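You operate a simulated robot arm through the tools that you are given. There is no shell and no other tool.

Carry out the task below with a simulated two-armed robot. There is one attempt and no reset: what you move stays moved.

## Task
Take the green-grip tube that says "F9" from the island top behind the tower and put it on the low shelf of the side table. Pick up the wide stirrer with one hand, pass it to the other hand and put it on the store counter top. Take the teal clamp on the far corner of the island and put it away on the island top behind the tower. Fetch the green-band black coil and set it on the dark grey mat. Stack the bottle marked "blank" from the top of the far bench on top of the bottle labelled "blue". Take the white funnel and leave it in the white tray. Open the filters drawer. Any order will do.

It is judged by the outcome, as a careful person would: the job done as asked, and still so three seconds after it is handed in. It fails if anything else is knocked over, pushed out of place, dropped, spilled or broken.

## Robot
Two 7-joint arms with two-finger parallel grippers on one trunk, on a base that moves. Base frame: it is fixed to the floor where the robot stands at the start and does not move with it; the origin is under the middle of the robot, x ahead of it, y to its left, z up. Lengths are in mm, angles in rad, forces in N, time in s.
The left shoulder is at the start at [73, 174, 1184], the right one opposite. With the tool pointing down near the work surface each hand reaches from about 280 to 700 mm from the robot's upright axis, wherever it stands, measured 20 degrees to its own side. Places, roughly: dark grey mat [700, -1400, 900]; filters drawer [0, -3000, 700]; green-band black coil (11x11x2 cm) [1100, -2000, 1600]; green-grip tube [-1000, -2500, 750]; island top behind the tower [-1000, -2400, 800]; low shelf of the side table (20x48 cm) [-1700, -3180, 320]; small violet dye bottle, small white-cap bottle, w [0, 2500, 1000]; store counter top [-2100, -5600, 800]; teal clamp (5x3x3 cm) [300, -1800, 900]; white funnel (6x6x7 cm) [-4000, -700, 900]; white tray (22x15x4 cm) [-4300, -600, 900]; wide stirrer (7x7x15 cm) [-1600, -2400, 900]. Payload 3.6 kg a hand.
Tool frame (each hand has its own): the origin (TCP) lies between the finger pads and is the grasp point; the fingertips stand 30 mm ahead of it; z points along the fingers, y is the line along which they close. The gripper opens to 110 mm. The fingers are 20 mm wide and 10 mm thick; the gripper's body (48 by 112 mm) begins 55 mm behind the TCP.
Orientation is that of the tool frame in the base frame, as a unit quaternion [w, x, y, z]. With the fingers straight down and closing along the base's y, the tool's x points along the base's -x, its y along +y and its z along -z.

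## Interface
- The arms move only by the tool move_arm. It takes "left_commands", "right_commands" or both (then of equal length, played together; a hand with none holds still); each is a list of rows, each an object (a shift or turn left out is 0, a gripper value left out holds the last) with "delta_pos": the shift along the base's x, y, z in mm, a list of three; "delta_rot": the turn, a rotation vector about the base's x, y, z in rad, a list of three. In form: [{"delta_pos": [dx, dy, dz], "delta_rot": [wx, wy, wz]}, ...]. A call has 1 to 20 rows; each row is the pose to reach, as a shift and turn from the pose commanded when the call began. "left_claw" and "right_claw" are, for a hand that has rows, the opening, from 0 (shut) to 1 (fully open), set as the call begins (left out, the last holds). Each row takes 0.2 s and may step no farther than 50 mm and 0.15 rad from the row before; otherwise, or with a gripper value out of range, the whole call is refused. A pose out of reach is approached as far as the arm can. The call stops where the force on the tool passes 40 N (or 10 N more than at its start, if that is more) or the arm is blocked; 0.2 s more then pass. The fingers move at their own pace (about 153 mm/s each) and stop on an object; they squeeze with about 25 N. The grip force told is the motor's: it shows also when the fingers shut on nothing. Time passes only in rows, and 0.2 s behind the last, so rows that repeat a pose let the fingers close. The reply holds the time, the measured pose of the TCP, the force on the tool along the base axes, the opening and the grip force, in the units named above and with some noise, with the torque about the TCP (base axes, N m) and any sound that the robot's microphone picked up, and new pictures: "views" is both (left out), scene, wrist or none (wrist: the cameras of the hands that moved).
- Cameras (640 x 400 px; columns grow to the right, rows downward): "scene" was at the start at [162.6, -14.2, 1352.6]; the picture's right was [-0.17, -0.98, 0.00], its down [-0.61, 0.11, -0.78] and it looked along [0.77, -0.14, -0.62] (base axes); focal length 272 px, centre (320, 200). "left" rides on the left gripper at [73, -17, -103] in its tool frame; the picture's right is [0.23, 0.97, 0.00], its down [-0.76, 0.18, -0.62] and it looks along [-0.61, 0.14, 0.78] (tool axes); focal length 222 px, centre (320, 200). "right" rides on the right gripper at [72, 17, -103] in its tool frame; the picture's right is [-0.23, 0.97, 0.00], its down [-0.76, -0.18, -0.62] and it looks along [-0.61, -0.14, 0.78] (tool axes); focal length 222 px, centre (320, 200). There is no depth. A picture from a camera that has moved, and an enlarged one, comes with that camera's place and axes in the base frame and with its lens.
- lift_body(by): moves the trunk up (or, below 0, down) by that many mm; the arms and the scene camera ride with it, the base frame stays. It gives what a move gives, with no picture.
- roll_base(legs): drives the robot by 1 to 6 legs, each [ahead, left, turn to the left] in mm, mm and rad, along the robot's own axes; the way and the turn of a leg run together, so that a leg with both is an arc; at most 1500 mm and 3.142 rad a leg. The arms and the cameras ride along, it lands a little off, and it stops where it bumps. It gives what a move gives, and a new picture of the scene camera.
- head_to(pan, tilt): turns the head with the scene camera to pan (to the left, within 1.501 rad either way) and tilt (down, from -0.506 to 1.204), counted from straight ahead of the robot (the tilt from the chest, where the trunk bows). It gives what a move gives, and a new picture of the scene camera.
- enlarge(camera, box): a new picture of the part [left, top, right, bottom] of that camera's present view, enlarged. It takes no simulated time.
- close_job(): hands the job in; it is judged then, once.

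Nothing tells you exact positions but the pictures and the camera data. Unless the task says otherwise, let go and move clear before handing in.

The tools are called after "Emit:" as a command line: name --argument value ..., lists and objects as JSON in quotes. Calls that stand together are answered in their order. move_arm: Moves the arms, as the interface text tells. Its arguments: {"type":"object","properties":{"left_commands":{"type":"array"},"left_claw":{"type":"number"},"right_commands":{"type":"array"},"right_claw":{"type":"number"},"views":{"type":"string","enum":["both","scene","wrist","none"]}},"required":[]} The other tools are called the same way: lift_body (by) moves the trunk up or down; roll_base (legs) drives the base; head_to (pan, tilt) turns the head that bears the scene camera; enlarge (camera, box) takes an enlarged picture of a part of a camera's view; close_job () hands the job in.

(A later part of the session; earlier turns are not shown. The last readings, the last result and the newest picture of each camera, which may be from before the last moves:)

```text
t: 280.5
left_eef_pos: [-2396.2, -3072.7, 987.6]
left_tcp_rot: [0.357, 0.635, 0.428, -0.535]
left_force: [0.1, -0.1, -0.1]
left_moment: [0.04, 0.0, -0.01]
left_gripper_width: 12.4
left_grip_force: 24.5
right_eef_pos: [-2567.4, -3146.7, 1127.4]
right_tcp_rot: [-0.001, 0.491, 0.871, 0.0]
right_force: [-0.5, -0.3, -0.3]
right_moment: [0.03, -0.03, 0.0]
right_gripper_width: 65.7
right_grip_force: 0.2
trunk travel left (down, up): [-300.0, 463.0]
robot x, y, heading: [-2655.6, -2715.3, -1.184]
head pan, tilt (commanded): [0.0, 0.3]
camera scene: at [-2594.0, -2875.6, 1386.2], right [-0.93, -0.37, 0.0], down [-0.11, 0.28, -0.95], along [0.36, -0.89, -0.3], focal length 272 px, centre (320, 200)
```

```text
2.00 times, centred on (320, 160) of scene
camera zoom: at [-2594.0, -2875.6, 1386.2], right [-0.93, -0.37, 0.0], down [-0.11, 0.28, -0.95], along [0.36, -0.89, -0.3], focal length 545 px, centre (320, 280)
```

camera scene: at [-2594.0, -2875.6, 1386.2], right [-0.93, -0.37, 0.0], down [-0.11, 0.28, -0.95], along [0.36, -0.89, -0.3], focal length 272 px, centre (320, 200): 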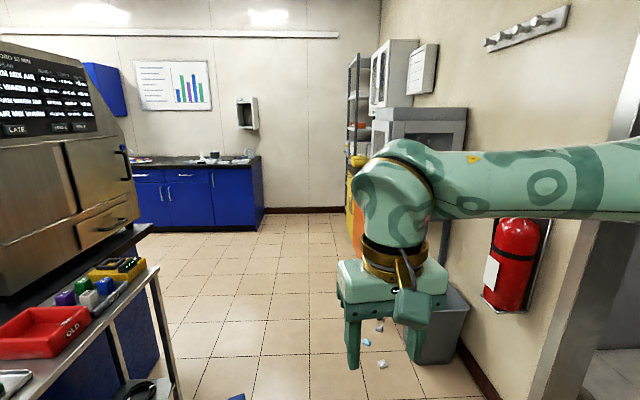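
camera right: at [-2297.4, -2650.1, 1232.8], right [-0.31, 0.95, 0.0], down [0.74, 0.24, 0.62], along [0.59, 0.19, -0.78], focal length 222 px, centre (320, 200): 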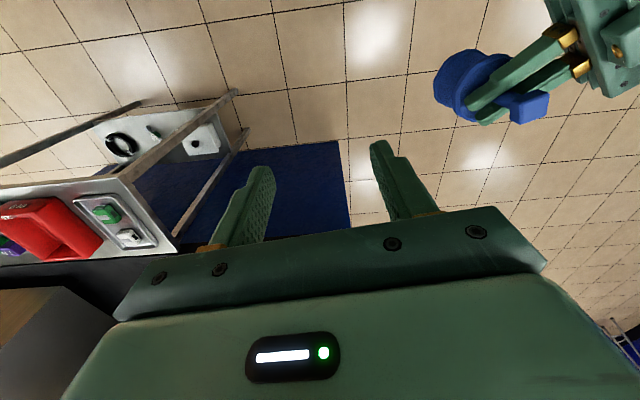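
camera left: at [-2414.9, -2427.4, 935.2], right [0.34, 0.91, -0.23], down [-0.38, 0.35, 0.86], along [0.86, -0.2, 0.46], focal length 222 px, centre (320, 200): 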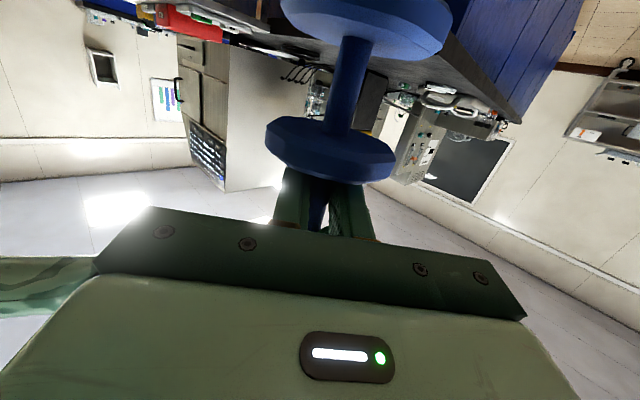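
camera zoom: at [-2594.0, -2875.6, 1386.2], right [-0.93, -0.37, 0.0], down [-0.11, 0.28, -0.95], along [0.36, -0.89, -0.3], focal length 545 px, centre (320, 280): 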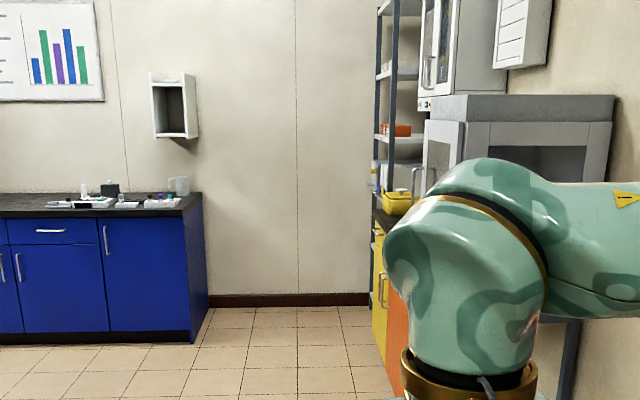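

The store counter must be the black-topped yellow/orange cabinet on the far right. I'll face back along the island and strafe down the aisle so my arms stay clear of the oven, then turn at the far end.

Emit:
roll_base --legs '[[0, 0, 1.561], [0, -1000, 0]]'

Emit:
head_to --pan -1.4 --tilt 0.45

```text
t: 289.3
left_eef_pos: [-1963.7, -3406.7, 987.4]
left_tcp_rot: [0.628, 0.161, 0.748, -0.138]
left_force: [0.5, -0.1, -0.1]
left_moment: [0.02, 0.03, 0.01]
left_gripper_width: 12.9
left_grip_force: 25.2
right_eef_pos: [-1896.0, -3581.0, 1128.1]
right_tcp_rot: [-0.001, -0.249, 0.968, 0.0]
right_force: [0.0, 0.1, -1.1]
right_moment: [0.03, 0.02, 0.02]
right_gripper_width: 65.7
right_grip_force: 0.1
trunk travel left (down, up): [-300.0, 463.0]
robot x, y, heading: [-2329.9, -3652.7, 0.343]
head pan, tilt (commanded): [0.0, 0.3]
camera scene: at [-2168.3, -3594.5, 1386.3], right [0.34, -0.94, 0.0], down [-0.28, -0.1, -0.96], along [0.9, 0.32, -0.3], focal length 272 px, centre (320, 200)
```

scene: 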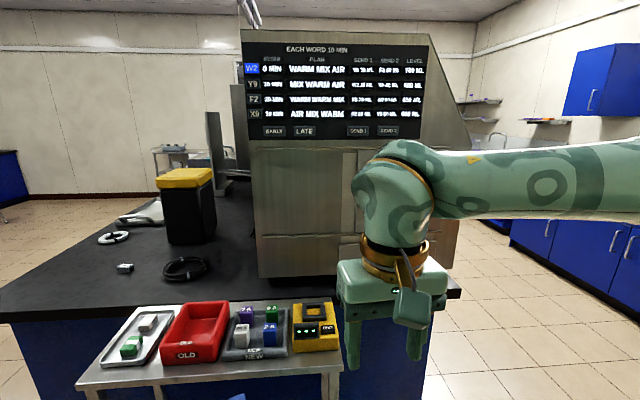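

```text
t: 290.9
left_eef_pos: [-1963.9, -3407.1, 987.5]
left_tcp_rot: [0.629, 0.162, 0.748, -0.14]
left_force: [0.2, 0.2, -0.2]
left_moment: [0.0, -0.01, 0.04]
left_gripper_width: 12.8
left_grip_force: 24.8
right_eef_pos: [-1896.1, -3580.3, 1128.5]
right_tcp_rot: [-0.001, -0.25, 0.968, -0.001]
right_force: [0.0, 0.1, 0.8]
right_moment: [0.0, -0.01, -0.02]
right_gripper_width: 65.8
right_grip_force: 0.0
trunk travel left (down, up): [-300.0, 463.0]
robot x, y, heading: [-2327.8, -3654.0, 0.347]
head pan, tilt (commanded): [-1.4, 0.45]
camera scene: at [-2211.0, -3705.5, 1372.4], right [-0.87, -0.49, 0.0], down [-0.22, 0.38, -0.9], along [0.44, -0.78, -0.44], focal length 272 px, centre (320, 200)
```

scene: 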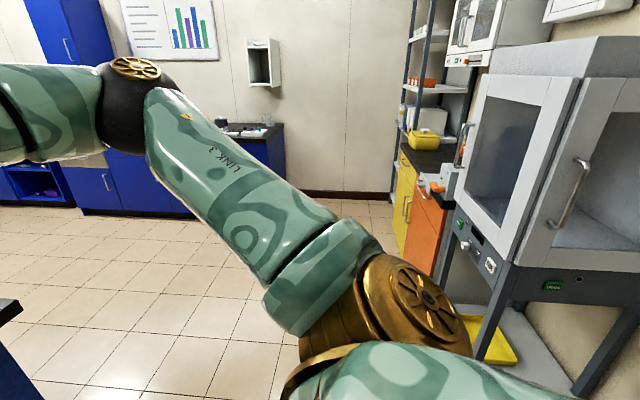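

The store counter (yellow/orange doors, black top) is ahead on the far right beyond the oven. Continuing to strafe along the aisle.

Emit:
roll_base --legs '[[120, 0, 0.045], [0, -1000, 0]]'

Emit:
head_to --pan -1.5 --tilt 0.45

```text
t: 296.9
left_eef_pos: [-1490.8, -4292.9, 987.7]
left_tcp_rot: [0.628, 0.156, 0.75, -0.134]
left_force: [-0.3, 0.6, -3.5]
left_moment: [0.07, 0.05, -0.02]
left_gripper_width: 12.6
left_grip_force: 25.3
right_eef_pos: [-1420.2, -4465.3, 1129.7]
right_tcp_rot: [0.0, -0.257, 0.967, 0.0]
right_force: [-0.5, -1.0, -0.9]
right_moment: [0.0, 0.0, 0.03]
right_gripper_width: 66.0
right_grip_force: 0.1
trunk travel left (down, up): [-300.0, 463.0]
robot x, y, heading: [-1853.5, -4545.0, 0.359]
head pan, tilt (commanded): [-1.4, 0.45]
camera scene: at [-1733.5, -4595.8, 1372.4], right [-0.86, -0.5, 0.0], down [-0.22, 0.38, -0.9], along [0.45, -0.78, -0.44], focal length 272 px, centre (320, 200)
```

scene: 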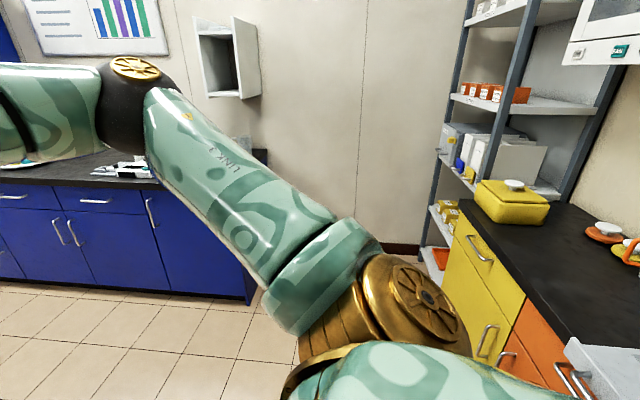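

```text
t: 297.6
left_eef_pos: [-1492.4, -4292.3, 987.2]
left_tcp_rot: [0.629, 0.155, 0.75, -0.134]
left_force: [0.0, -0.8, -3.2]
left_moment: [0.01, 0.05, -0.01]
left_gripper_width: 13.0
left_grip_force: 24.5
right_eef_pos: [-1420.2, -4465.3, 1128.4]
right_tcp_rot: [-0.001, -0.256, 0.967, 0.0]
right_force: [0.1, 1.5, 0.3]
right_moment: [-0.01, 0.0, 0.0]
right_gripper_width: 66.2
right_grip_force: 0.0
trunk travel left (down, up): [-300.0, 463.0]
robot x, y, heading: [-1852.1, -4546.7, 0.356]
head pan, tilt (commanded): [-1.499, 0.45]
camera scene: at [-1741.7, -4599.5, 1372.4], right [-0.91, -0.42, 0.0], down [-0.18, 0.4, -0.9], along [0.37, -0.82, -0.44], focal length 272 px, centre (320, 200)
```

scene: 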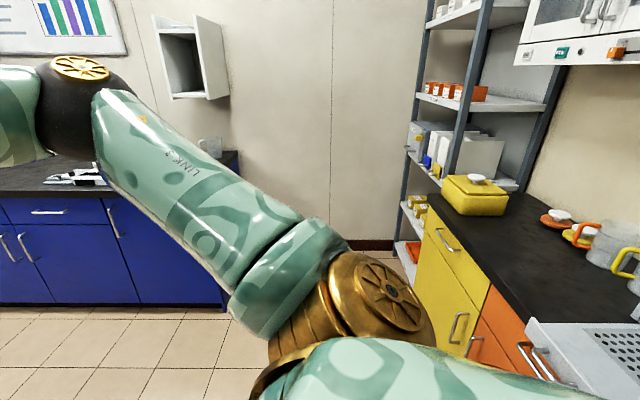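

Emit:
head_to --pan 0.2 --tilt 0.7

Emit:
enlarge --camera "left" --box '[0, 0, 640, 400]'

```text
t: 299.3
left_eef_pos: [-1491.3, -4293.0, 987.4]
left_tcp_rot: [0.629, 0.157, 0.75, -0.135]
left_force: [-0.3, 0.7, -2.5]
left_moment: [-0.04, 0.0, 0.0]
left_gripper_width: 12.8
left_grip_force: 24.8
right_eef_pos: [-1420.5, -4464.8, 1129.2]
right_tcp_rot: [0.0, -0.256, 0.967, 0.0]
right_force: [-0.3, 0.2, 0.7]
right_moment: [-0.01, 0.01, -0.03]
right_gripper_width: 65.9
right_grip_force: 0.0
trunk travel left (down, up): [-300.0, 463.0]
robot x, y, heading: [-1852.1, -4546.4, 0.354]
head pan, tilt (commanded): [0.201, 0.7]
camera scene: at [-1708.0, -4471.0, 1350.2], right [0.53, -0.85, 0.0], down [-0.55, -0.34, -0.76], along [0.65, 0.4, -0.64], focal length 272 px, centre (320, 200)
```

scene: 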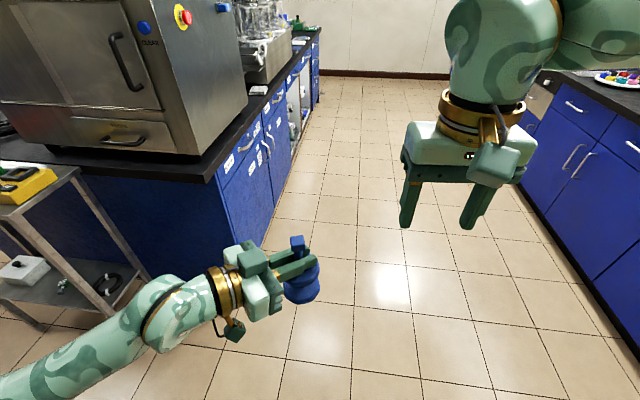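

```text
1.00 times, centred on (320, 200) of left (not enlarged: the box is as wide or as high as the picture)
camera zoom: at [-1603.9, -4261.8, 935.1], right [0.36, 0.91, -0.23], down [-0.37, 0.36, 0.86], along [0.86, -0.22, 0.46], focal length 222 px, centre (320, 200)
```

zoom: 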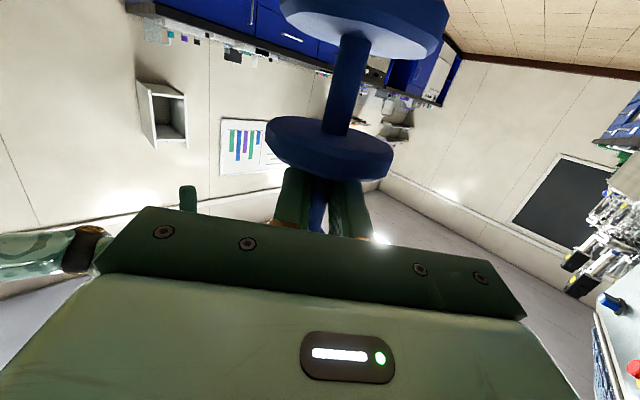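

The stirrer is still held securely. I'll strafe to be level with the counter's free middle area, move out, and turn around to face the counter.

Emit:
roll_base --legs '[[230, -430, 0], [0, -430, 0], [0, 0, -3.1]]'

Emit:
head_to --pan 0.0 --tilt 0.5

```text
t: 311.5
left_eef_pos: [-1681.5, -5530.0, 987.8]
left_tcp_rot: [-0.112, 0.755, -0.129, -0.633]
left_force: [-0.5, 0.4, -3.3]
left_moment: [0.01, -0.02, -0.01]
left_gripper_width: 13.0
left_grip_force: 25.5
right_eef_pos: [-1764.0, -5363.3, 1128.6]
right_tcp_rot: [-0.001, 0.956, 0.292, 0.001]
right_force: [0.1, 0.7, 0.3]
right_moment: [-0.01, 0.02, 0.02]
right_gripper_width: 65.8
right_grip_force: 0.0
trunk travel left (down, up): [-300.0, 463.0]
robot x, y, heading: [-1339.0, -5252.3, -2.71]
head pan, tilt (commanded): [0.201, 0.7]
camera scene: at [-1481.0, -5335.1, 1350.2], right [-0.59, 0.81, 0.0], down [0.52, 0.38, -0.76], along [-0.62, -0.45, -0.64], focal length 272 px, centre (320, 200)
```

scene: 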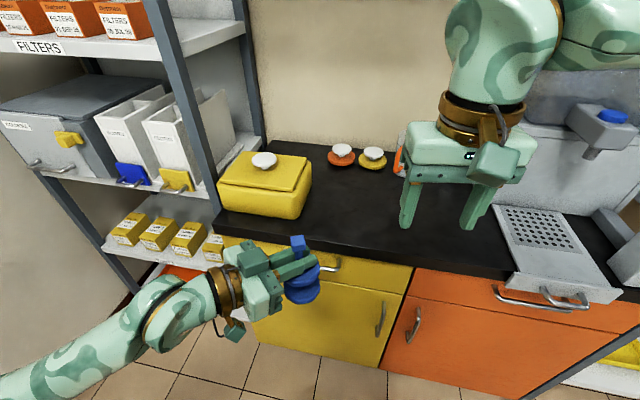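

```text
t: 312.3
left_eef_pos: [-1681.5, -5529.3, 988.1]
left_tcp_rot: [-0.111, 0.755, -0.128, -0.633]
left_force: [-0.4, 0.1, -3.4]
left_moment: [0.01, -0.02, 0.0]
left_gripper_width: 12.7
left_grip_force: 25.1
right_eef_pos: [-1764.4, -5363.4, 1128.8]
right_tcp_rot: [-0.001, 0.956, 0.293, 0.001]
right_force: [1.0, -0.2, -0.8]
right_moment: [0.03, 0.0, -0.01]
right_gripper_width: 66.2
right_grip_force: 0.1
trunk travel left (down, up): [-300.0, 463.0]
robot x, y, heading: [-1337.9, -5253.2, -2.707]
head pan, tilt (commanded): [0.0, 0.499]
camera scene: at [-1495.1, -5323.1, 1367.8], right [-0.42, 0.91, 0.0], down [0.44, 0.2, -0.88], along [-0.8, -0.37, -0.48], focal length 272 px, centre (320, 200)
```

scene: 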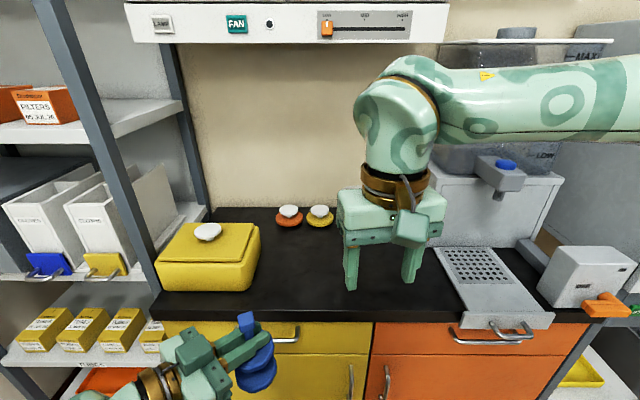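

I'm facing the store counter; its middle, between the yellow box and the drainer, is free. Moving closer with the stirrer held above counter height.

Emit:
roll_base --legs '[[200, -50, -0.035]]'

Emit:
head_to --pan 0.15 --tilt 0.75

```text
t: 313.9
left_eef_pos: [-1893.3, -5551.7, 987.9]
left_tcp_rot: [-0.122, 0.753, -0.141, -0.631]
left_force: [0.0, 0.2, -2.3]
left_moment: [-0.01, 0.05, 0.0]
left_gripper_width: 12.8
left_grip_force: 25.0
right_eef_pos: [-1971.2, -5383.2, 1129.2]
right_tcp_rot: [-0.001, 0.961, 0.277, 0.002]
right_force: [0.0, -0.5, 0.0]
right_moment: [0.03, -0.04, 0.01]
right_gripper_width: 65.9
right_grip_force: 0.0
trunk travel left (down, up): [-300.0, 463.0]
robot x, y, heading: [-1543.9, -5287.1, -2.741]
head pan, tilt (commanded): [0.0, 0.499]
camera scene: at [-1700.4, -5351.4, 1367.7], right [-0.39, 0.92, 0.0], down [0.44, 0.19, -0.88], along [-0.81, -0.34, -0.48], focal length 272 px, centre (320, 200)
```

scene: 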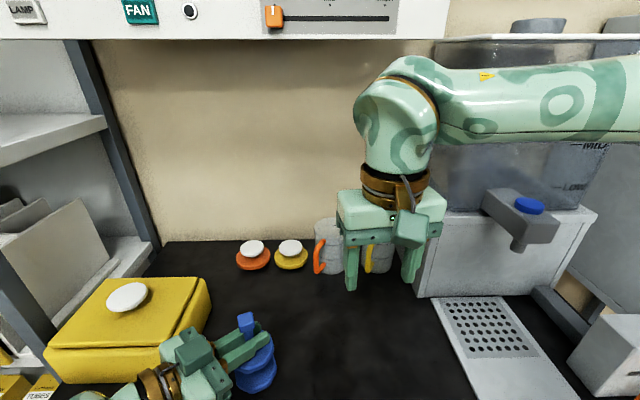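

```text
t: 314.6
left_eef_pos: [-1891.3, -5551.1, 987.5]
left_tcp_rot: [-0.122, 0.752, -0.141, -0.632]
left_force: [0.8, -0.8, -2.6]
left_moment: [-0.01, -0.04, 0.02]
left_gripper_width: 12.5
left_grip_force: 24.8
right_eef_pos: [-1970.2, -5382.9, 1129.8]
right_tcp_rot: [0.0, 0.961, 0.277, 0.001]
right_force: [0.0, -0.6, 0.3]
right_moment: [-0.01, -0.03, 0.03]
right_gripper_width: 66.0
right_grip_force: 0.1
trunk travel left (down, up): [-300.0, 463.0]
robot x, y, heading: [-1541.4, -5284.9, -2.74]
head pan, tilt (commanded): [0.15, 0.75]
camera scene: at [-1685.8, -5359.1, 1346.0], right [-0.52, 0.85, 0.0], down [0.58, 0.36, -0.73], along [-0.62, -0.38, -0.68], focal length 272 px, centre (320, 200)
```

scene: 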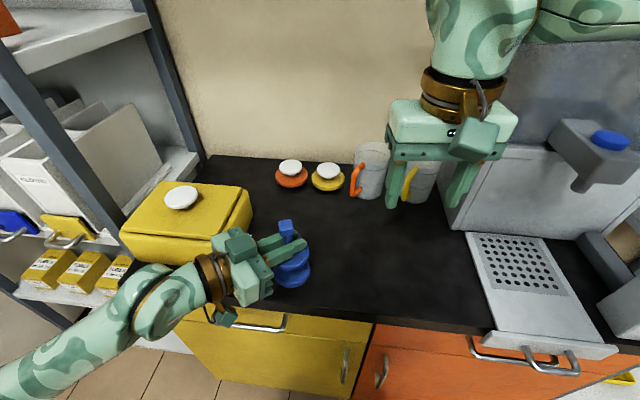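

The stirrer is about 45 mm inside the counter edge. I'll go 40 mm farther, then lower it in small steps until it touches.

Emit:
roll_base --legs '[[42, 0, 0]]'

Emit:
move_arm --left_commands '[{"delta_pos": [0, 0, -10]}, {"delta_pos": [0, 0, -20]}, {"delta_pos": [0, 0, -28]}, {"delta_pos": [0, 0, -28]}]' --left_claw 0 --views "both"

Emit:
enlarge --camera "scene" --box '[180, 200, 380, 340]'

```text
t: 315.5
left_eef_pos: [-1931.7, -5570.3, 986.0]
left_tcp_rot: [-0.122, 0.754, -0.14, -0.63]
left_force: [0.6, 0.8, -2.6]
left_moment: [0.03, 0.0, -0.05]
left_gripper_width: 12.9
left_grip_force: 24.8
right_eef_pos: [-2010.2, -5399.7, 1127.2]
right_tcp_rot: [-0.001, 0.961, 0.276, 0.002]
right_force: [-0.4, 0.4, -0.2]
right_moment: [0.04, -0.05, 0.02]
right_gripper_width: 66.1
right_grip_force: 0.1
trunk travel left (down, up): [-300.0, 463.0]
robot x, y, heading: [-1583.2, -5303.4, -2.744]
head pan, tilt (commanded): [0.15, 0.75]
camera scene: at [-1727.8, -5376.8, 1345.5], right [-0.52, 0.85, 0.0], down [0.58, 0.36, -0.73], along [-0.62, -0.38, -0.68], focal length 272 px, centre (320, 200)
```

scene: 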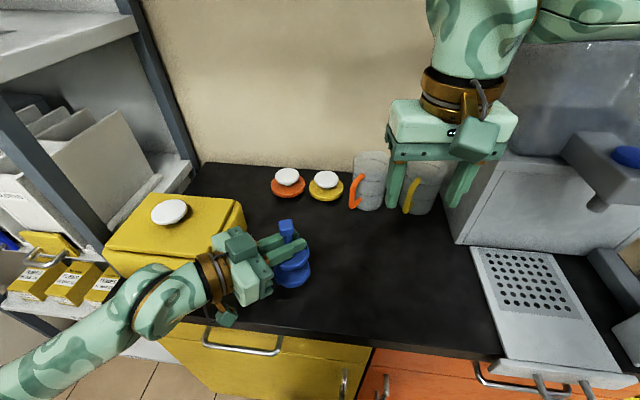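

```text
t: 316.5
left_eef_pos: [-1933.3, -5568.2, 960.0]
left_tcp_rot: [-0.123, 0.753, -0.14, -0.631]
left_force: [-0.7, -0.6, -3.5]
left_moment: [0.0, -0.04, -0.04]
left_gripper_width: 12.7
left_grip_force: 24.8
right_eef_pos: [-2009.8, -5398.6, 1127.9]
right_tcp_rot: [-0.001, 0.961, 0.276, 0.001]
right_force: [0.5, 0.2, 0.2]
right_moment: [-0.03, 0.0, 0.0]
right_gripper_width: 66.1
right_grip_force: 0.0
trunk travel left (down, up): [-300.0, 463.0]
robot x, y, heading: [-1579.3, -5304.3, -2.745]
head pan, tilt (commanded): [0.15, 0.75]
camera scene: at [-1725.5, -5375.9, 1345.9], right [-0.52, 0.85, 0.0], down [0.58, 0.36, -0.73], along [-0.62, -0.38, -0.68], focal length 272 px, centre (320, 200)
camera left: at [-1820.4, -5593.2, 907.1], right [-0.32, -0.92, -0.23], down [0.38, -0.35, 0.86], along [-0.87, 0.19, 0.46], focal length 222 px, centre (320, 200)
```

scene: 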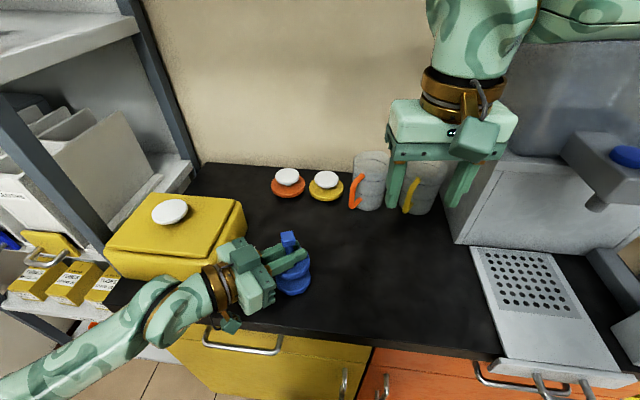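
left: 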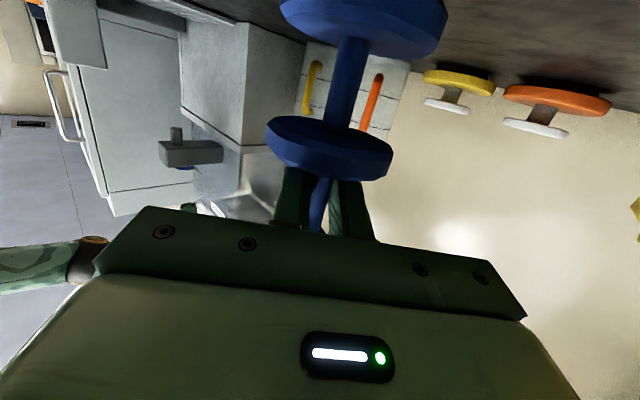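

```text
2.86 times, centred on (280, 270) of scene
camera zoom: at [-1725.5, -5375.9, 1345.9], right [-0.52, 0.85, 0.0], down [0.58, 0.36, -0.73], along [-0.62, -0.38, -0.68], focal length 778 px, centre (434, 0)
```

zoom: 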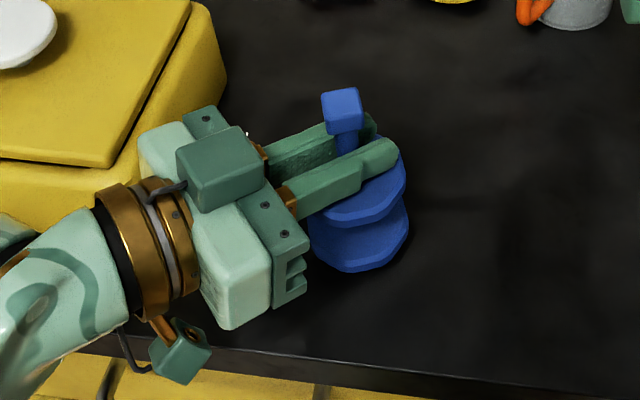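

Lowering slowly; the left wrist camera stays just at the counter's edge.

Emit:
move_arm --left_commands '[{"delta_pos": [0, 0, -4]}, {"delta_pos": [0, 0, -8]}, {"delta_pos": [0, 0, -8]}]' --left_claw 0 --views "none"

Emit:
move_arm --left_commands '[{"delta_pos": [0, 0, -3]}, {"delta_pos": [0, 0, -6]}, {"delta_pos": [0, 0, -6]}]' --left_claw 0 --views "wrist"

Emit:
enlarge --camera "scene" --box '[180, 200, 380, 340]'

```text
t: 317.3
left_eef_pos: [-1930.7, -5570.0, 950.3]
left_tcp_rot: [-0.122, 0.753, -0.14, -0.632]
left_force: [0.4, 0.3, -2.5]
left_moment: [0.01, -0.01, -0.01]
left_gripper_width: 13.0
left_grip_force: 25.1
right_eef_pos: [-2009.2, -5400.0, 1127.6]
right_tcp_rot: [-0.002, 0.961, 0.276, 0.001]
right_force: [0.9, 0.6, 0.2]
right_moment: [-0.02, 0.01, 0.03]
right_gripper_width: 65.8
right_grip_force: 0.1
trunk travel left (down, up): [-300.0, 463.0]
robot x, y, heading: [-1577.6, -5301.3, -2.748]
head pan, tilt (commanded): [0.15, 0.75]
```

```text
t: 318.1
left_eef_pos: [-1932.1, -5569.0, 948.4]
left_tcp_rot: [-0.12, 0.751, -0.141, -0.634]
left_force: [-3.0, -3.5, 16.6]
left_moment: [-0.43, 0.32, -0.02]
left_gripper_width: 12.7
left_grip_force: 24.6
right_eef_pos: [-2008.5, -5399.4, 1129.5]
right_tcp_rot: [-0.001, 0.961, 0.277, 0.001]
right_force: [0.0, -0.9, 0.7]
right_moment: [-0.03, 0.01, -0.02]
right_gripper_width: 65.9
right_grip_force: 0.1
trunk travel left (down, up): [-300.0, 463.0]
robot x, y, heading: [-1582.1, -5298.8, -2.742]
head pan, tilt (commanded): [0.15, 0.75]
camera left: at [-1820.1, -5593.5, 894.9], right [-0.32, -0.92, -0.23], down [0.39, -0.34, 0.85], along [-0.86, 0.19, 0.47], focal length 222 px, centre (320, 200)
```

left: 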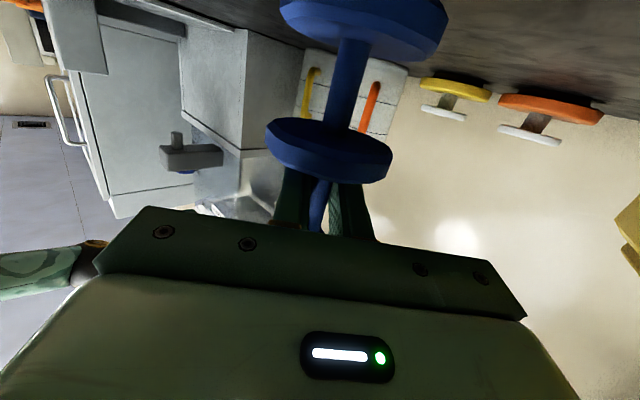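

```text
2.86 times, centred on (280, 270) of scene
camera zoom: at [-1724.5, -5375.3, 1346.3], right [-0.52, 0.85, 0.0], down [0.58, 0.36, -0.73], along [-0.62, -0.38, -0.68], focal length 778 px, centre (434, 0)
```

zoom: 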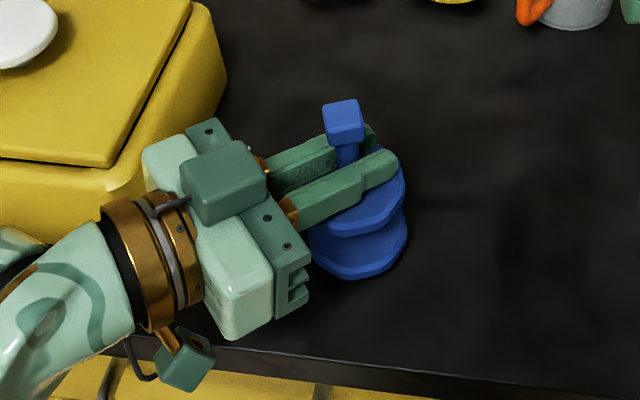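

Base contact felt at counter height (~853). Relieving the push and opening the left gripper.

Emit:
move_arm --left_commands '[{"delta_pos": [0, 0, 2]}, {"delta_pos": [0, 0, 2]}]' --left_claw 0 --views "none"

Emit:
move_arm --left_commands '[{"delta_pos": [0, 0, 0]}, {"delta_pos": [0, 0, 0]}, {"delta_pos": [0, 0, 0]}]' --left_claw 0.5 --views "both"

Emit:
enlarge --camera "scene" --box '[180, 200, 380, 340]'

```text
t: 318.7
left_eef_pos: [-1932.1, -5568.3, 947.8]
left_tcp_rot: [-0.122, 0.753, -0.139, -0.632]
left_force: [-2.6, -2.4, 8.1]
left_moment: [-0.17, 0.54, 0.03]
left_gripper_width: 12.9
left_grip_force: 24.9
right_eef_pos: [-2009.3, -5398.9, 1128.3]
right_tcp_rot: [0.0, 0.961, 0.276, 0.001]
right_force: [0.8, -0.2, -0.3]
right_moment: [0.02, 0.0, -0.01]
right_gripper_width: 66.0
right_grip_force: 0.0
trunk travel left (down, up): [-300.0, 463.0]
robot x, y, heading: [-1578.7, -5303.7, -2.74]
head pan, tilt (commanded): [0.15, 0.75]
```

```text
t: 319.5
left_eef_pos: [-1931.6, -5569.1, 948.9]
left_tcp_rot: [-0.123, 0.753, -0.14, -0.631]
left_force: [0.0, -0.5, -0.9]
left_moment: [0.02, 0.02, -0.01]
left_gripper_width: 55.2
left_grip_force: 0.0
right_eef_pos: [-2010.1, -5399.9, 1128.5]
right_tcp_rot: [-0.001, 0.961, 0.276, 0.0]
right_force: [-0.1, -0.2, -1.3]
right_moment: [-0.01, 0.01, 0.0]
right_gripper_width: 66.2
right_grip_force: 0.0
trunk travel left (down, up): [-300.0, 463.0]
robot x, y, heading: [-1580.1, -5303.2, -2.741]
head pan, tilt (commanded): [0.15, 0.75]
camera scene: at [-1725.2, -5375.8, 1345.9], right [-0.52, 0.85, 0.0], down [0.58, 0.36, -0.73], along [-0.62, -0.38, -0.68], focal length 272 px, centre (320, 200)
camera left: at [-1820.2, -5593.4, 895.5], right [-0.32, -0.92, -0.23], down [0.38, -0.35, 0.86], along [-0.87, 0.18, 0.46], focal length 222 px, centre (320, 200)
```

scene: 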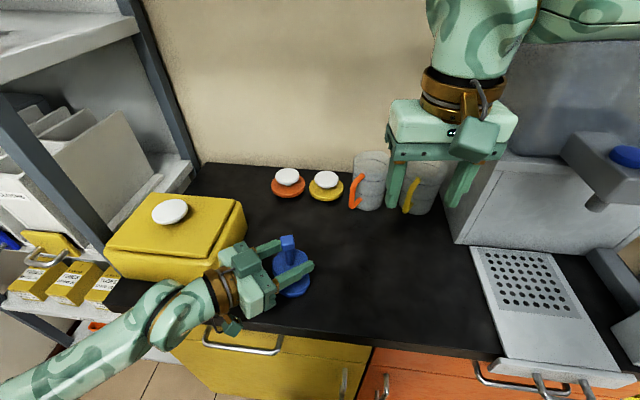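
left: 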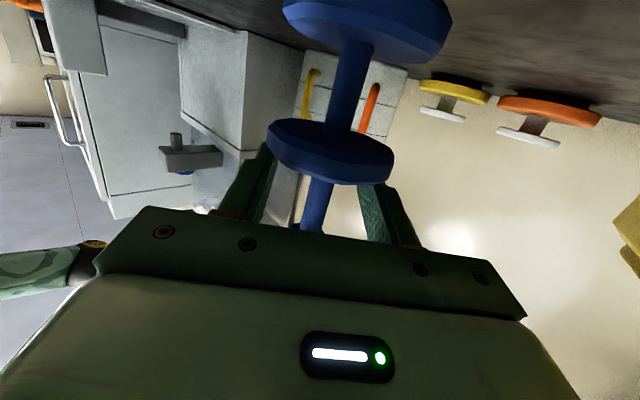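

```text
2.86 times, centred on (280, 270) of scene
camera zoom: at [-1725.2, -5375.8, 1345.9], right [-0.52, 0.85, 0.0], down [0.58, 0.36, -0.73], along [-0.62, -0.38, -0.68], focal length 778 px, centre (434, 0)
```

zoom: 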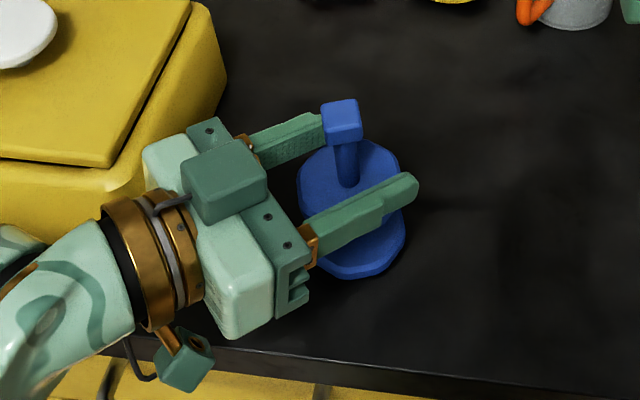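

The stirrer stands upright on the store counter. Withdrawing the left hand straight back along its fingers.

Emit:
move_arm --left_commands '[{"delta_pos": [23, -9, 4]}, {"delta_pos": [46, -18, 8]}, {"delta_pos": [69, -27, 12]}, {"delta_pos": [92, -36, 16]}, {"delta_pos": [92, -36, 16]}]' --left_claw 0.5 --views "scene"

```text
t: 320.7
left_eef_pos: [-1837.7, -5603.6, 962.2]
left_tcp_rot: [-0.122, 0.753, -0.141, -0.631]
left_force: [0.4, -0.6, 0.1]
left_moment: [0.0, 0.03, 0.04]
left_gripper_width: 55.1
left_grip_force: 0.1
right_eef_pos: [-2009.8, -5399.7, 1129.1]
right_tcp_rot: [-0.001, 0.961, 0.277, 0.0]
right_force: [0.2, 0.4, 0.3]
right_moment: [-0.03, -0.03, -0.01]
right_gripper_width: 66.1
right_grip_force: 0.0
trunk travel left (down, up): [-300.0, 463.0]
robot x, y, heading: [-1580.7, -5296.7, -2.742]
head pan, tilt (commanded): [0.15, 0.75]
camera scene: at [-1725.5, -5375.8, 1345.9], right [-0.52, 0.85, 0.0], down [0.58, 0.36, -0.73], along [-0.62, -0.38, -0.68], focal length 272 px, centre (320, 200)
```

scene: 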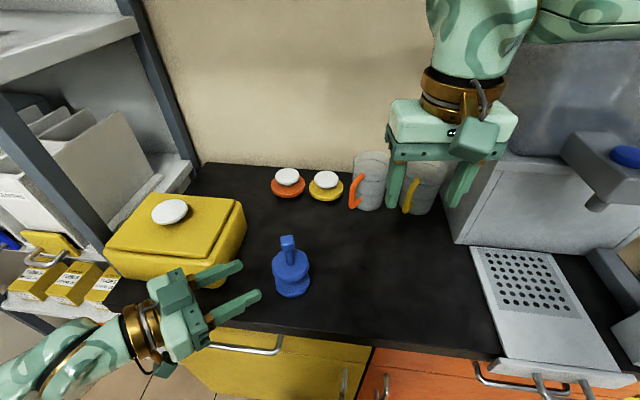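

Stirrer delivered. Backing off, then turning to face the island's rear side where the drawers are.

Emit:
roll_base --legs '[[-420, 0, 0], [0, 0, -1.578]]'

Emit:
head_to --pan -0.5 --tilt 0.3

```text
t: 327.1
left_eef_pos: [-1497.5, -4879.2, 962.5]
left_tcp_rot: [0.538, -0.423, 0.639, 0.351]
left_force: [-0.7, 0.5, 1.0]
left_moment: [0.01, 0.01, 0.02]
left_gripper_width: 54.9
left_grip_force: 0.0
right_eef_pos: [-1287.4, -4714.2, 1128.5]
right_tcp_rot: [0.0, 0.868, -0.497, 0.001]
right_force: [0.3, 0.1, 0.1]
right_moment: [0.02, -0.01, -0.01]
right_gripper_width: 66.0
right_grip_force: 0.1
trunk travel left (down, up): [-300.0, 463.0]
robot x, y, heading: [-1202.3, -5147.5, 1.941]
head pan, tilt (commanded): [0.15, 0.75]
camera scene: at [-1274.4, -4998.8, 1346.0], right [0.87, 0.5, 0.0], down [0.34, -0.59, -0.73], along [-0.36, 0.63, -0.68], focal length 272 px, centre (320, 200)
```

scene: 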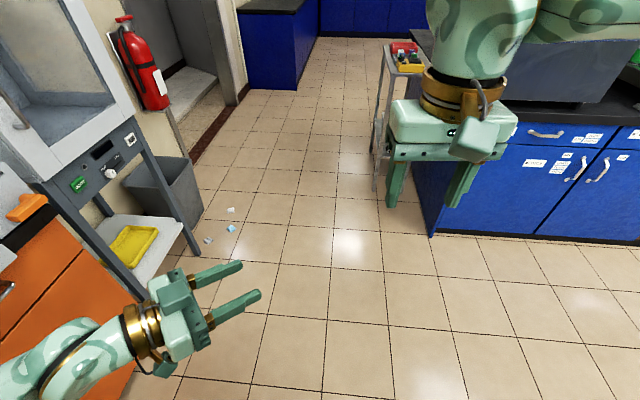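

```text
t: 328.2
left_eef_pos: [-1497.7, -4878.3, 962.1]
left_tcp_rot: [0.538, -0.424, 0.638, 0.353]
left_force: [0.2, 0.4, 0.5]
left_moment: [0.0, 0.05, 0.02]
left_gripper_width: 55.1
left_grip_force: 0.0
right_eef_pos: [-1287.1, -4713.5, 1129.6]
right_tcp_rot: [0.001, 0.868, -0.497, 0.001]
right_force: [0.5, 0.0, -0.7]
right_moment: [-0.01, 0.02, -0.04]
right_gripper_width: 65.7
right_grip_force: 0.1
trunk travel left (down, up): [-300.0, 463.0]
robot x, y, heading: [-1204.1, -5140.0, 1.938]
head pan, tilt (commanded): [-0.499, 0.3]
camera scene: at [-1221.4, -4978.2, 1386.3], right [0.99, -0.13, 0.0], down [-0.04, -0.29, -0.95], along [0.12, 0.95, -0.3], focal length 272 px, centre (320, 200)
```

scene: 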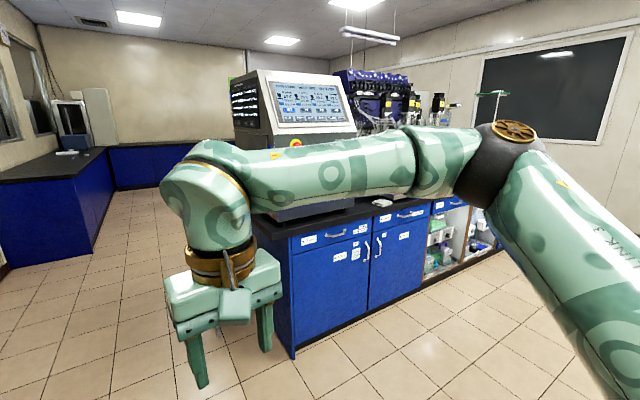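

Emit:
roll_base --legs '[[200, -700, 0], [0, -900, 0.02]]'

Emit:
head_to --pan 0.0 --tilt 0.45

Emit:
enlarge --camera "scene" --box '[60, 150, 360, 320]'

```text
t: 336.3
left_eef_pos: [-106.9, -4128.5, 962.4]
left_tcp_rot: [0.535, -0.428, 0.636, 0.356]
left_force: [0.0, 0.0, -0.1]
left_moment: [-0.01, 0.01, 0.0]
left_gripper_width: 55.2
left_grip_force: 0.0
right_eef_pos: [100.5, -3960.8, 1128.1]
right_tcp_rot: [0.0, 0.872, -0.49, 0.001]
right_force: [0.6, 0.5, 0.1]
right_moment: [0.0, 0.03, 0.02]
right_gripper_width: 66.0
right_grip_force: 0.0
trunk travel left (down, up): [-300.0, 463.0]
robot x, y, heading: [188.4, -4391.2, 1.956]
head pan, tilt (commanded): [-0.499, 0.3]
camera scene: at [170.6, -4223.5, 1386.3], right [0.99, -0.12, 0.0], down [-0.03, -0.29, -0.96], along [0.11, 0.95, -0.3], focal length 272 px, centre (320, 200)
```

scene: 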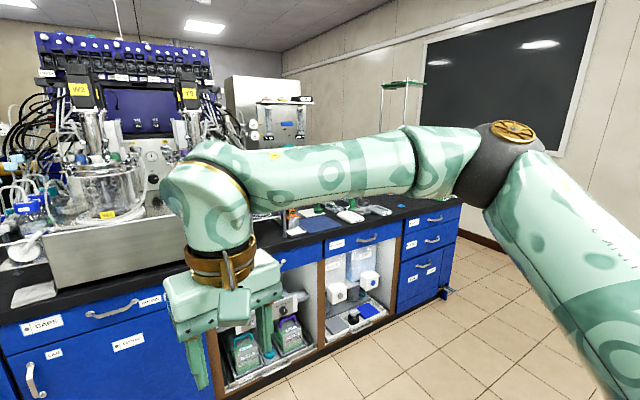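

```text
t: 337.2
left_eef_pos: [-108.3, -4128.1, 961.3]
left_tcp_rot: [0.535, -0.429, 0.635, 0.357]
left_force: [-0.2, -0.2, 0.1]
left_moment: [0.0, -0.03, -0.02]
left_gripper_width: 54.9
left_grip_force: 0.1
right_eef_pos: [100.9, -3959.8, 1127.7]
right_tcp_rot: [0.0, 0.872, -0.49, 0.001]
right_force: [-1.0, 0.1, 0.9]
right_moment: [0.02, 0.02, 0.01]
right_gripper_width: 66.1
right_grip_force: 0.0
trunk travel left (down, up): [-300.0, 463.0]
robot x, y, heading: [191.0, -4390.1, 1.953]
head pan, tilt (commanded): [0.0, 0.45]
camera scene: at [125.0, -4231.2, 1372.4], right [0.93, 0.37, 0.0], down [0.16, -0.4, -0.9], along [-0.34, 0.84, -0.44], focal length 272 px, centre (320, 200)
```

scene: 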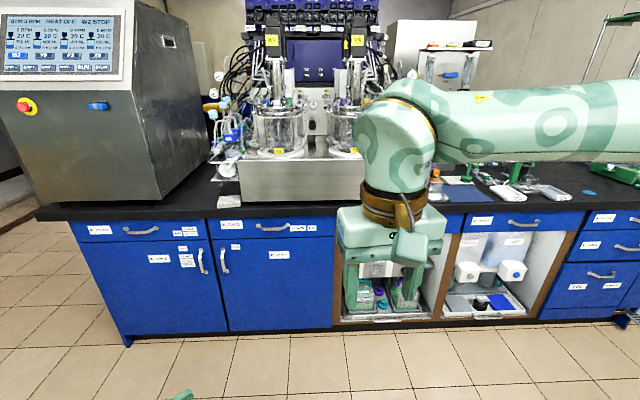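

```text
2.13 times, centred on (210, 235) of scene
camera zoom: at [125.0, -4231.2, 1372.4], right [0.93, 0.37, 0.0], down [0.16, -0.4, -0.9], along [-0.34, 0.84, -0.44], focal length 581 px, centre (555, 125)
```

zoom: 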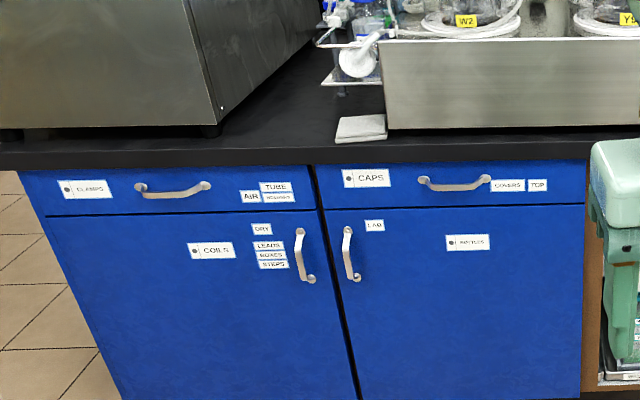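

The drawer row on the island's rear shows CLAMPS, CAPS and further ones hidden by my arm. I'll strafe on to read the next labels.

Emit:
roll_base --legs '[[0, -620, 0]]'

Emit:
enlarge --camera "scene" --box '[60, 180, 340, 340]'

Emit:
enlarge --camera "scene" --box '[430, 180, 640, 340]'

```text
t: 340.8
left_eef_pos: [484.1, -3891.8, 962.7]
left_tcp_rot: [0.536, -0.425, 0.638, 0.353]
left_force: [0.1, 1.1, -0.4]
left_moment: [-0.01, 0.03, -0.04]
left_gripper_width: 55.0
left_grip_force: 0.1
right_eef_pos: [692.0, -3725.3, 1128.2]
right_tcp_rot: [0.0, 0.869, -0.496, 0.001]
right_force: [-1.1, -0.2, -0.5]
right_moment: [-0.01, -0.01, 0.0]
right_gripper_width: 65.8
right_grip_force: 0.0
trunk travel left (down, up): [-300.0, 463.0]
robot x, y, heading: [778.2, -4155.5, 1.944]
head pan, tilt (commanded): [0.0, 0.45]
camera scene: at [714.8, -3996.8, 1372.4], right [0.93, 0.36, 0.0], down [0.16, -0.41, -0.9], along [-0.33, 0.84, -0.44], focal length 272 px, centre (320, 200)
```

scene: 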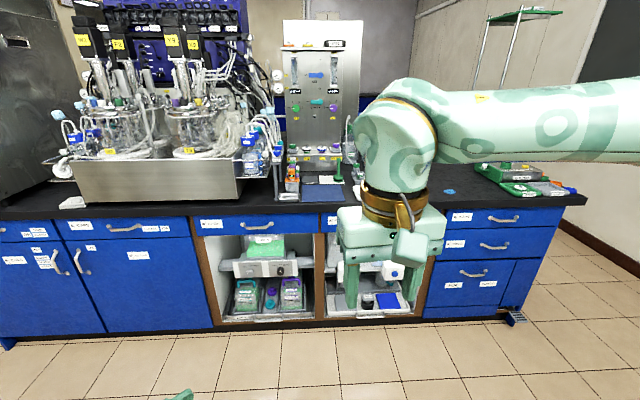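

```text
2.29 times, centred on (200, 260) of scene
camera zoom: at [714.8, -3996.8, 1372.4], right [0.93, 0.36, 0.0], down [0.16, -0.41, -0.9], along [-0.33, 0.84, -0.44], focal length 623 px, centre (594, 63)
```

zoom: 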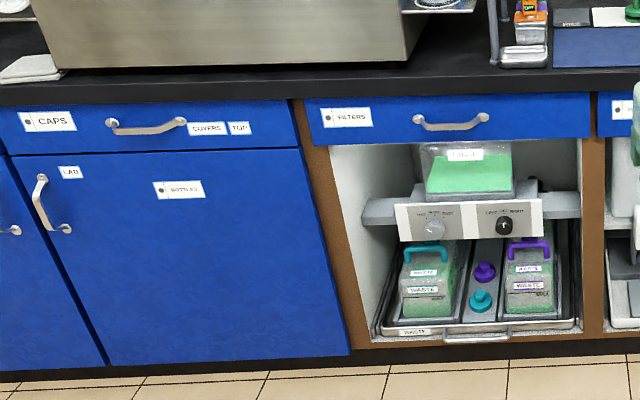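

```text
2.50 times, centred on (535, 260) of scene
camera zoom: at [714.8, -3996.8, 1372.4], right [0.93, 0.36, 0.0], down [0.16, -0.41, -0.9], along [-0.33, 0.84, -0.44], focal length 681 px, centre (-218, 50)
```

zoom: 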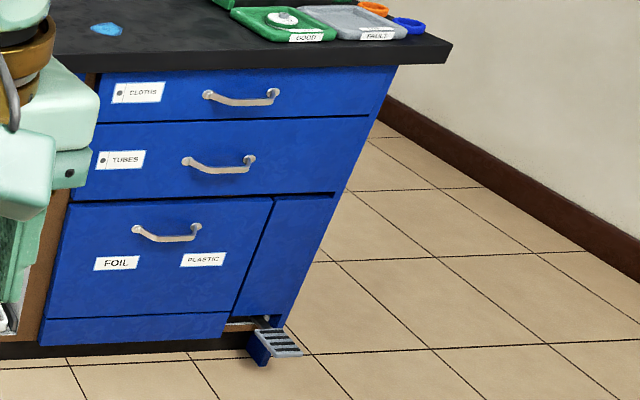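

FILTERS is the third drawer. I'll move in front of it and come closer.

Emit:
roll_base --legs '[[300, 380, 0.015]]'

Emit:
head_to --pan 0.1 --tilt 0.65

```text
t: 343.7
left_eef_pos: [5.0, -3758.8, 961.9]
left_tcp_rot: [0.533, -0.432, 0.633, 0.359]
left_force: [-0.6, 0.1, 0.5]
left_moment: [0.03, 0.01, -0.02]
left_gripper_width: 55.2
left_grip_force: 0.1
right_eef_pos: [209.3, -3589.0, 1128.6]
right_tcp_rot: [0.0, 0.874, -0.485, 0.002]
right_force: [-0.4, -1.0, -1.2]
right_moment: [-0.02, 0.0, 0.01]
right_gripper_width: 66.0
right_grip_force: 0.0
trunk travel left (down, up): [-300.0, 463.0]
robot x, y, heading: [305.3, -4018.0, 1.97]
head pan, tilt (commanded): [0.0, 0.45]
camera scene: at [238.0, -3859.1, 1372.3], right [0.92, 0.39, 0.0], down [0.17, -0.4, -0.9], along [-0.35, 0.83, -0.44], focal length 272 px, centre (320, 200)
```

scene: 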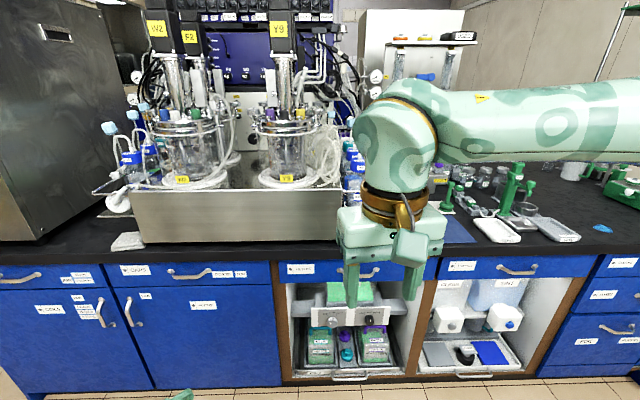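

```text
t: 344.4
left_eef_pos: [4.4, -3759.0, 961.9]
left_tcp_rot: [0.534, -0.432, 0.632, 0.359]
left_force: [-0.3, 0.5, -0.5]
left_moment: [0.01, -0.01, 0.01]
left_gripper_width: 55.2
left_grip_force: 0.1
right_eef_pos: [210.6, -3587.9, 1127.8]
right_tcp_rot: [0.0, 0.874, -0.485, 0.0]
right_force: [-0.2, -0.2, 0.2]
right_moment: [-0.01, 0.0, -0.02]
right_gripper_width: 66.0
right_grip_force: 0.1
trunk travel left (down, up): [-300.0, 463.0]
robot x, y, heading: [308.2, -4023.4, 1.966]
head pan, tilt (commanded): [0.099, 0.649]
camera scene: at [233.1, -3867.8, 1354.6], right [0.88, 0.48, 0.0], down [0.29, -0.53, -0.8], along [-0.38, 0.7, -0.6], focal length 272 px, centre (320, 200)
```

scene: 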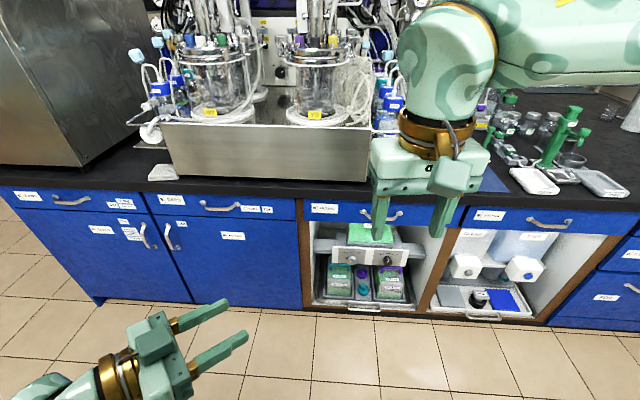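

Now I'll reshape the right hand for the handle: first yaw it 90° clockwise, then pitch it forward so the fingers close vertically on the bar.

Emit:
move_arm --right_commands '[{"delta_pos": [7, 3, -8], "delta_rot": [0, 0, -0.143]}, {"delta_pos": [14, 6, -16], "delta_rot": [0, 0, -0.286]}, {"delta_pos": [21, 9, -24], "delta_rot": [0, 0, -0.428]}, {"delta_pos": [28, 12, -32], "delta_rot": [0, 0, -0.571]}, {"delta_pos": [35, 15, -40], "delta_rot": [0, 0, -0.714]}, {"delta_pos": [42, 18, -48], "delta_rot": [0, 0, -0.857]}, {"delta_pos": [49, 21, -56], "delta_rot": [0, 0, -1.0]}, {"delta_pos": [56, 24, -64], "delta_rot": [0, 0, -1.143]}, {"delta_pos": [63, 27, -72], "delta_rot": [0, 0, -1.286]}, {"delta_pos": [68, 28, -80], "delta_rot": [0, 0, -1.428]}, {"delta_pos": [68, 28, -80], "delta_rot": [0, 0, -1.571]}, {"delta_pos": [68, 28, -80], "delta_rot": [0, 0, -1.571]}]' --right_claw 0.6 --views "none"

```text
t: 347.0
left_eef_pos: [4.5, -3759.4, 962.8]
left_tcp_rot: [0.533, -0.432, 0.632, 0.36]
left_force: [-1.0, -0.4, 0.4]
left_moment: [0.0, -0.02, 0.01]
left_gripper_width: 55.2
left_grip_force: 0.1
right_eef_pos: [279.3, -3559.8, 1048.0]
right_tcp_rot: [0.0, -0.274, 0.962, -0.003]
right_force: [0.5, 0.2, 0.7]
right_moment: [0.0, 0.03, -0.01]
right_gripper_width: 65.8
right_grip_force: 0.0
trunk travel left (down, up): [-300.0, 463.0]
robot x, y, heading: [306.8, -4019.2, 1.96]
head pan, tilt (commanded): [0.099, 0.649]
```

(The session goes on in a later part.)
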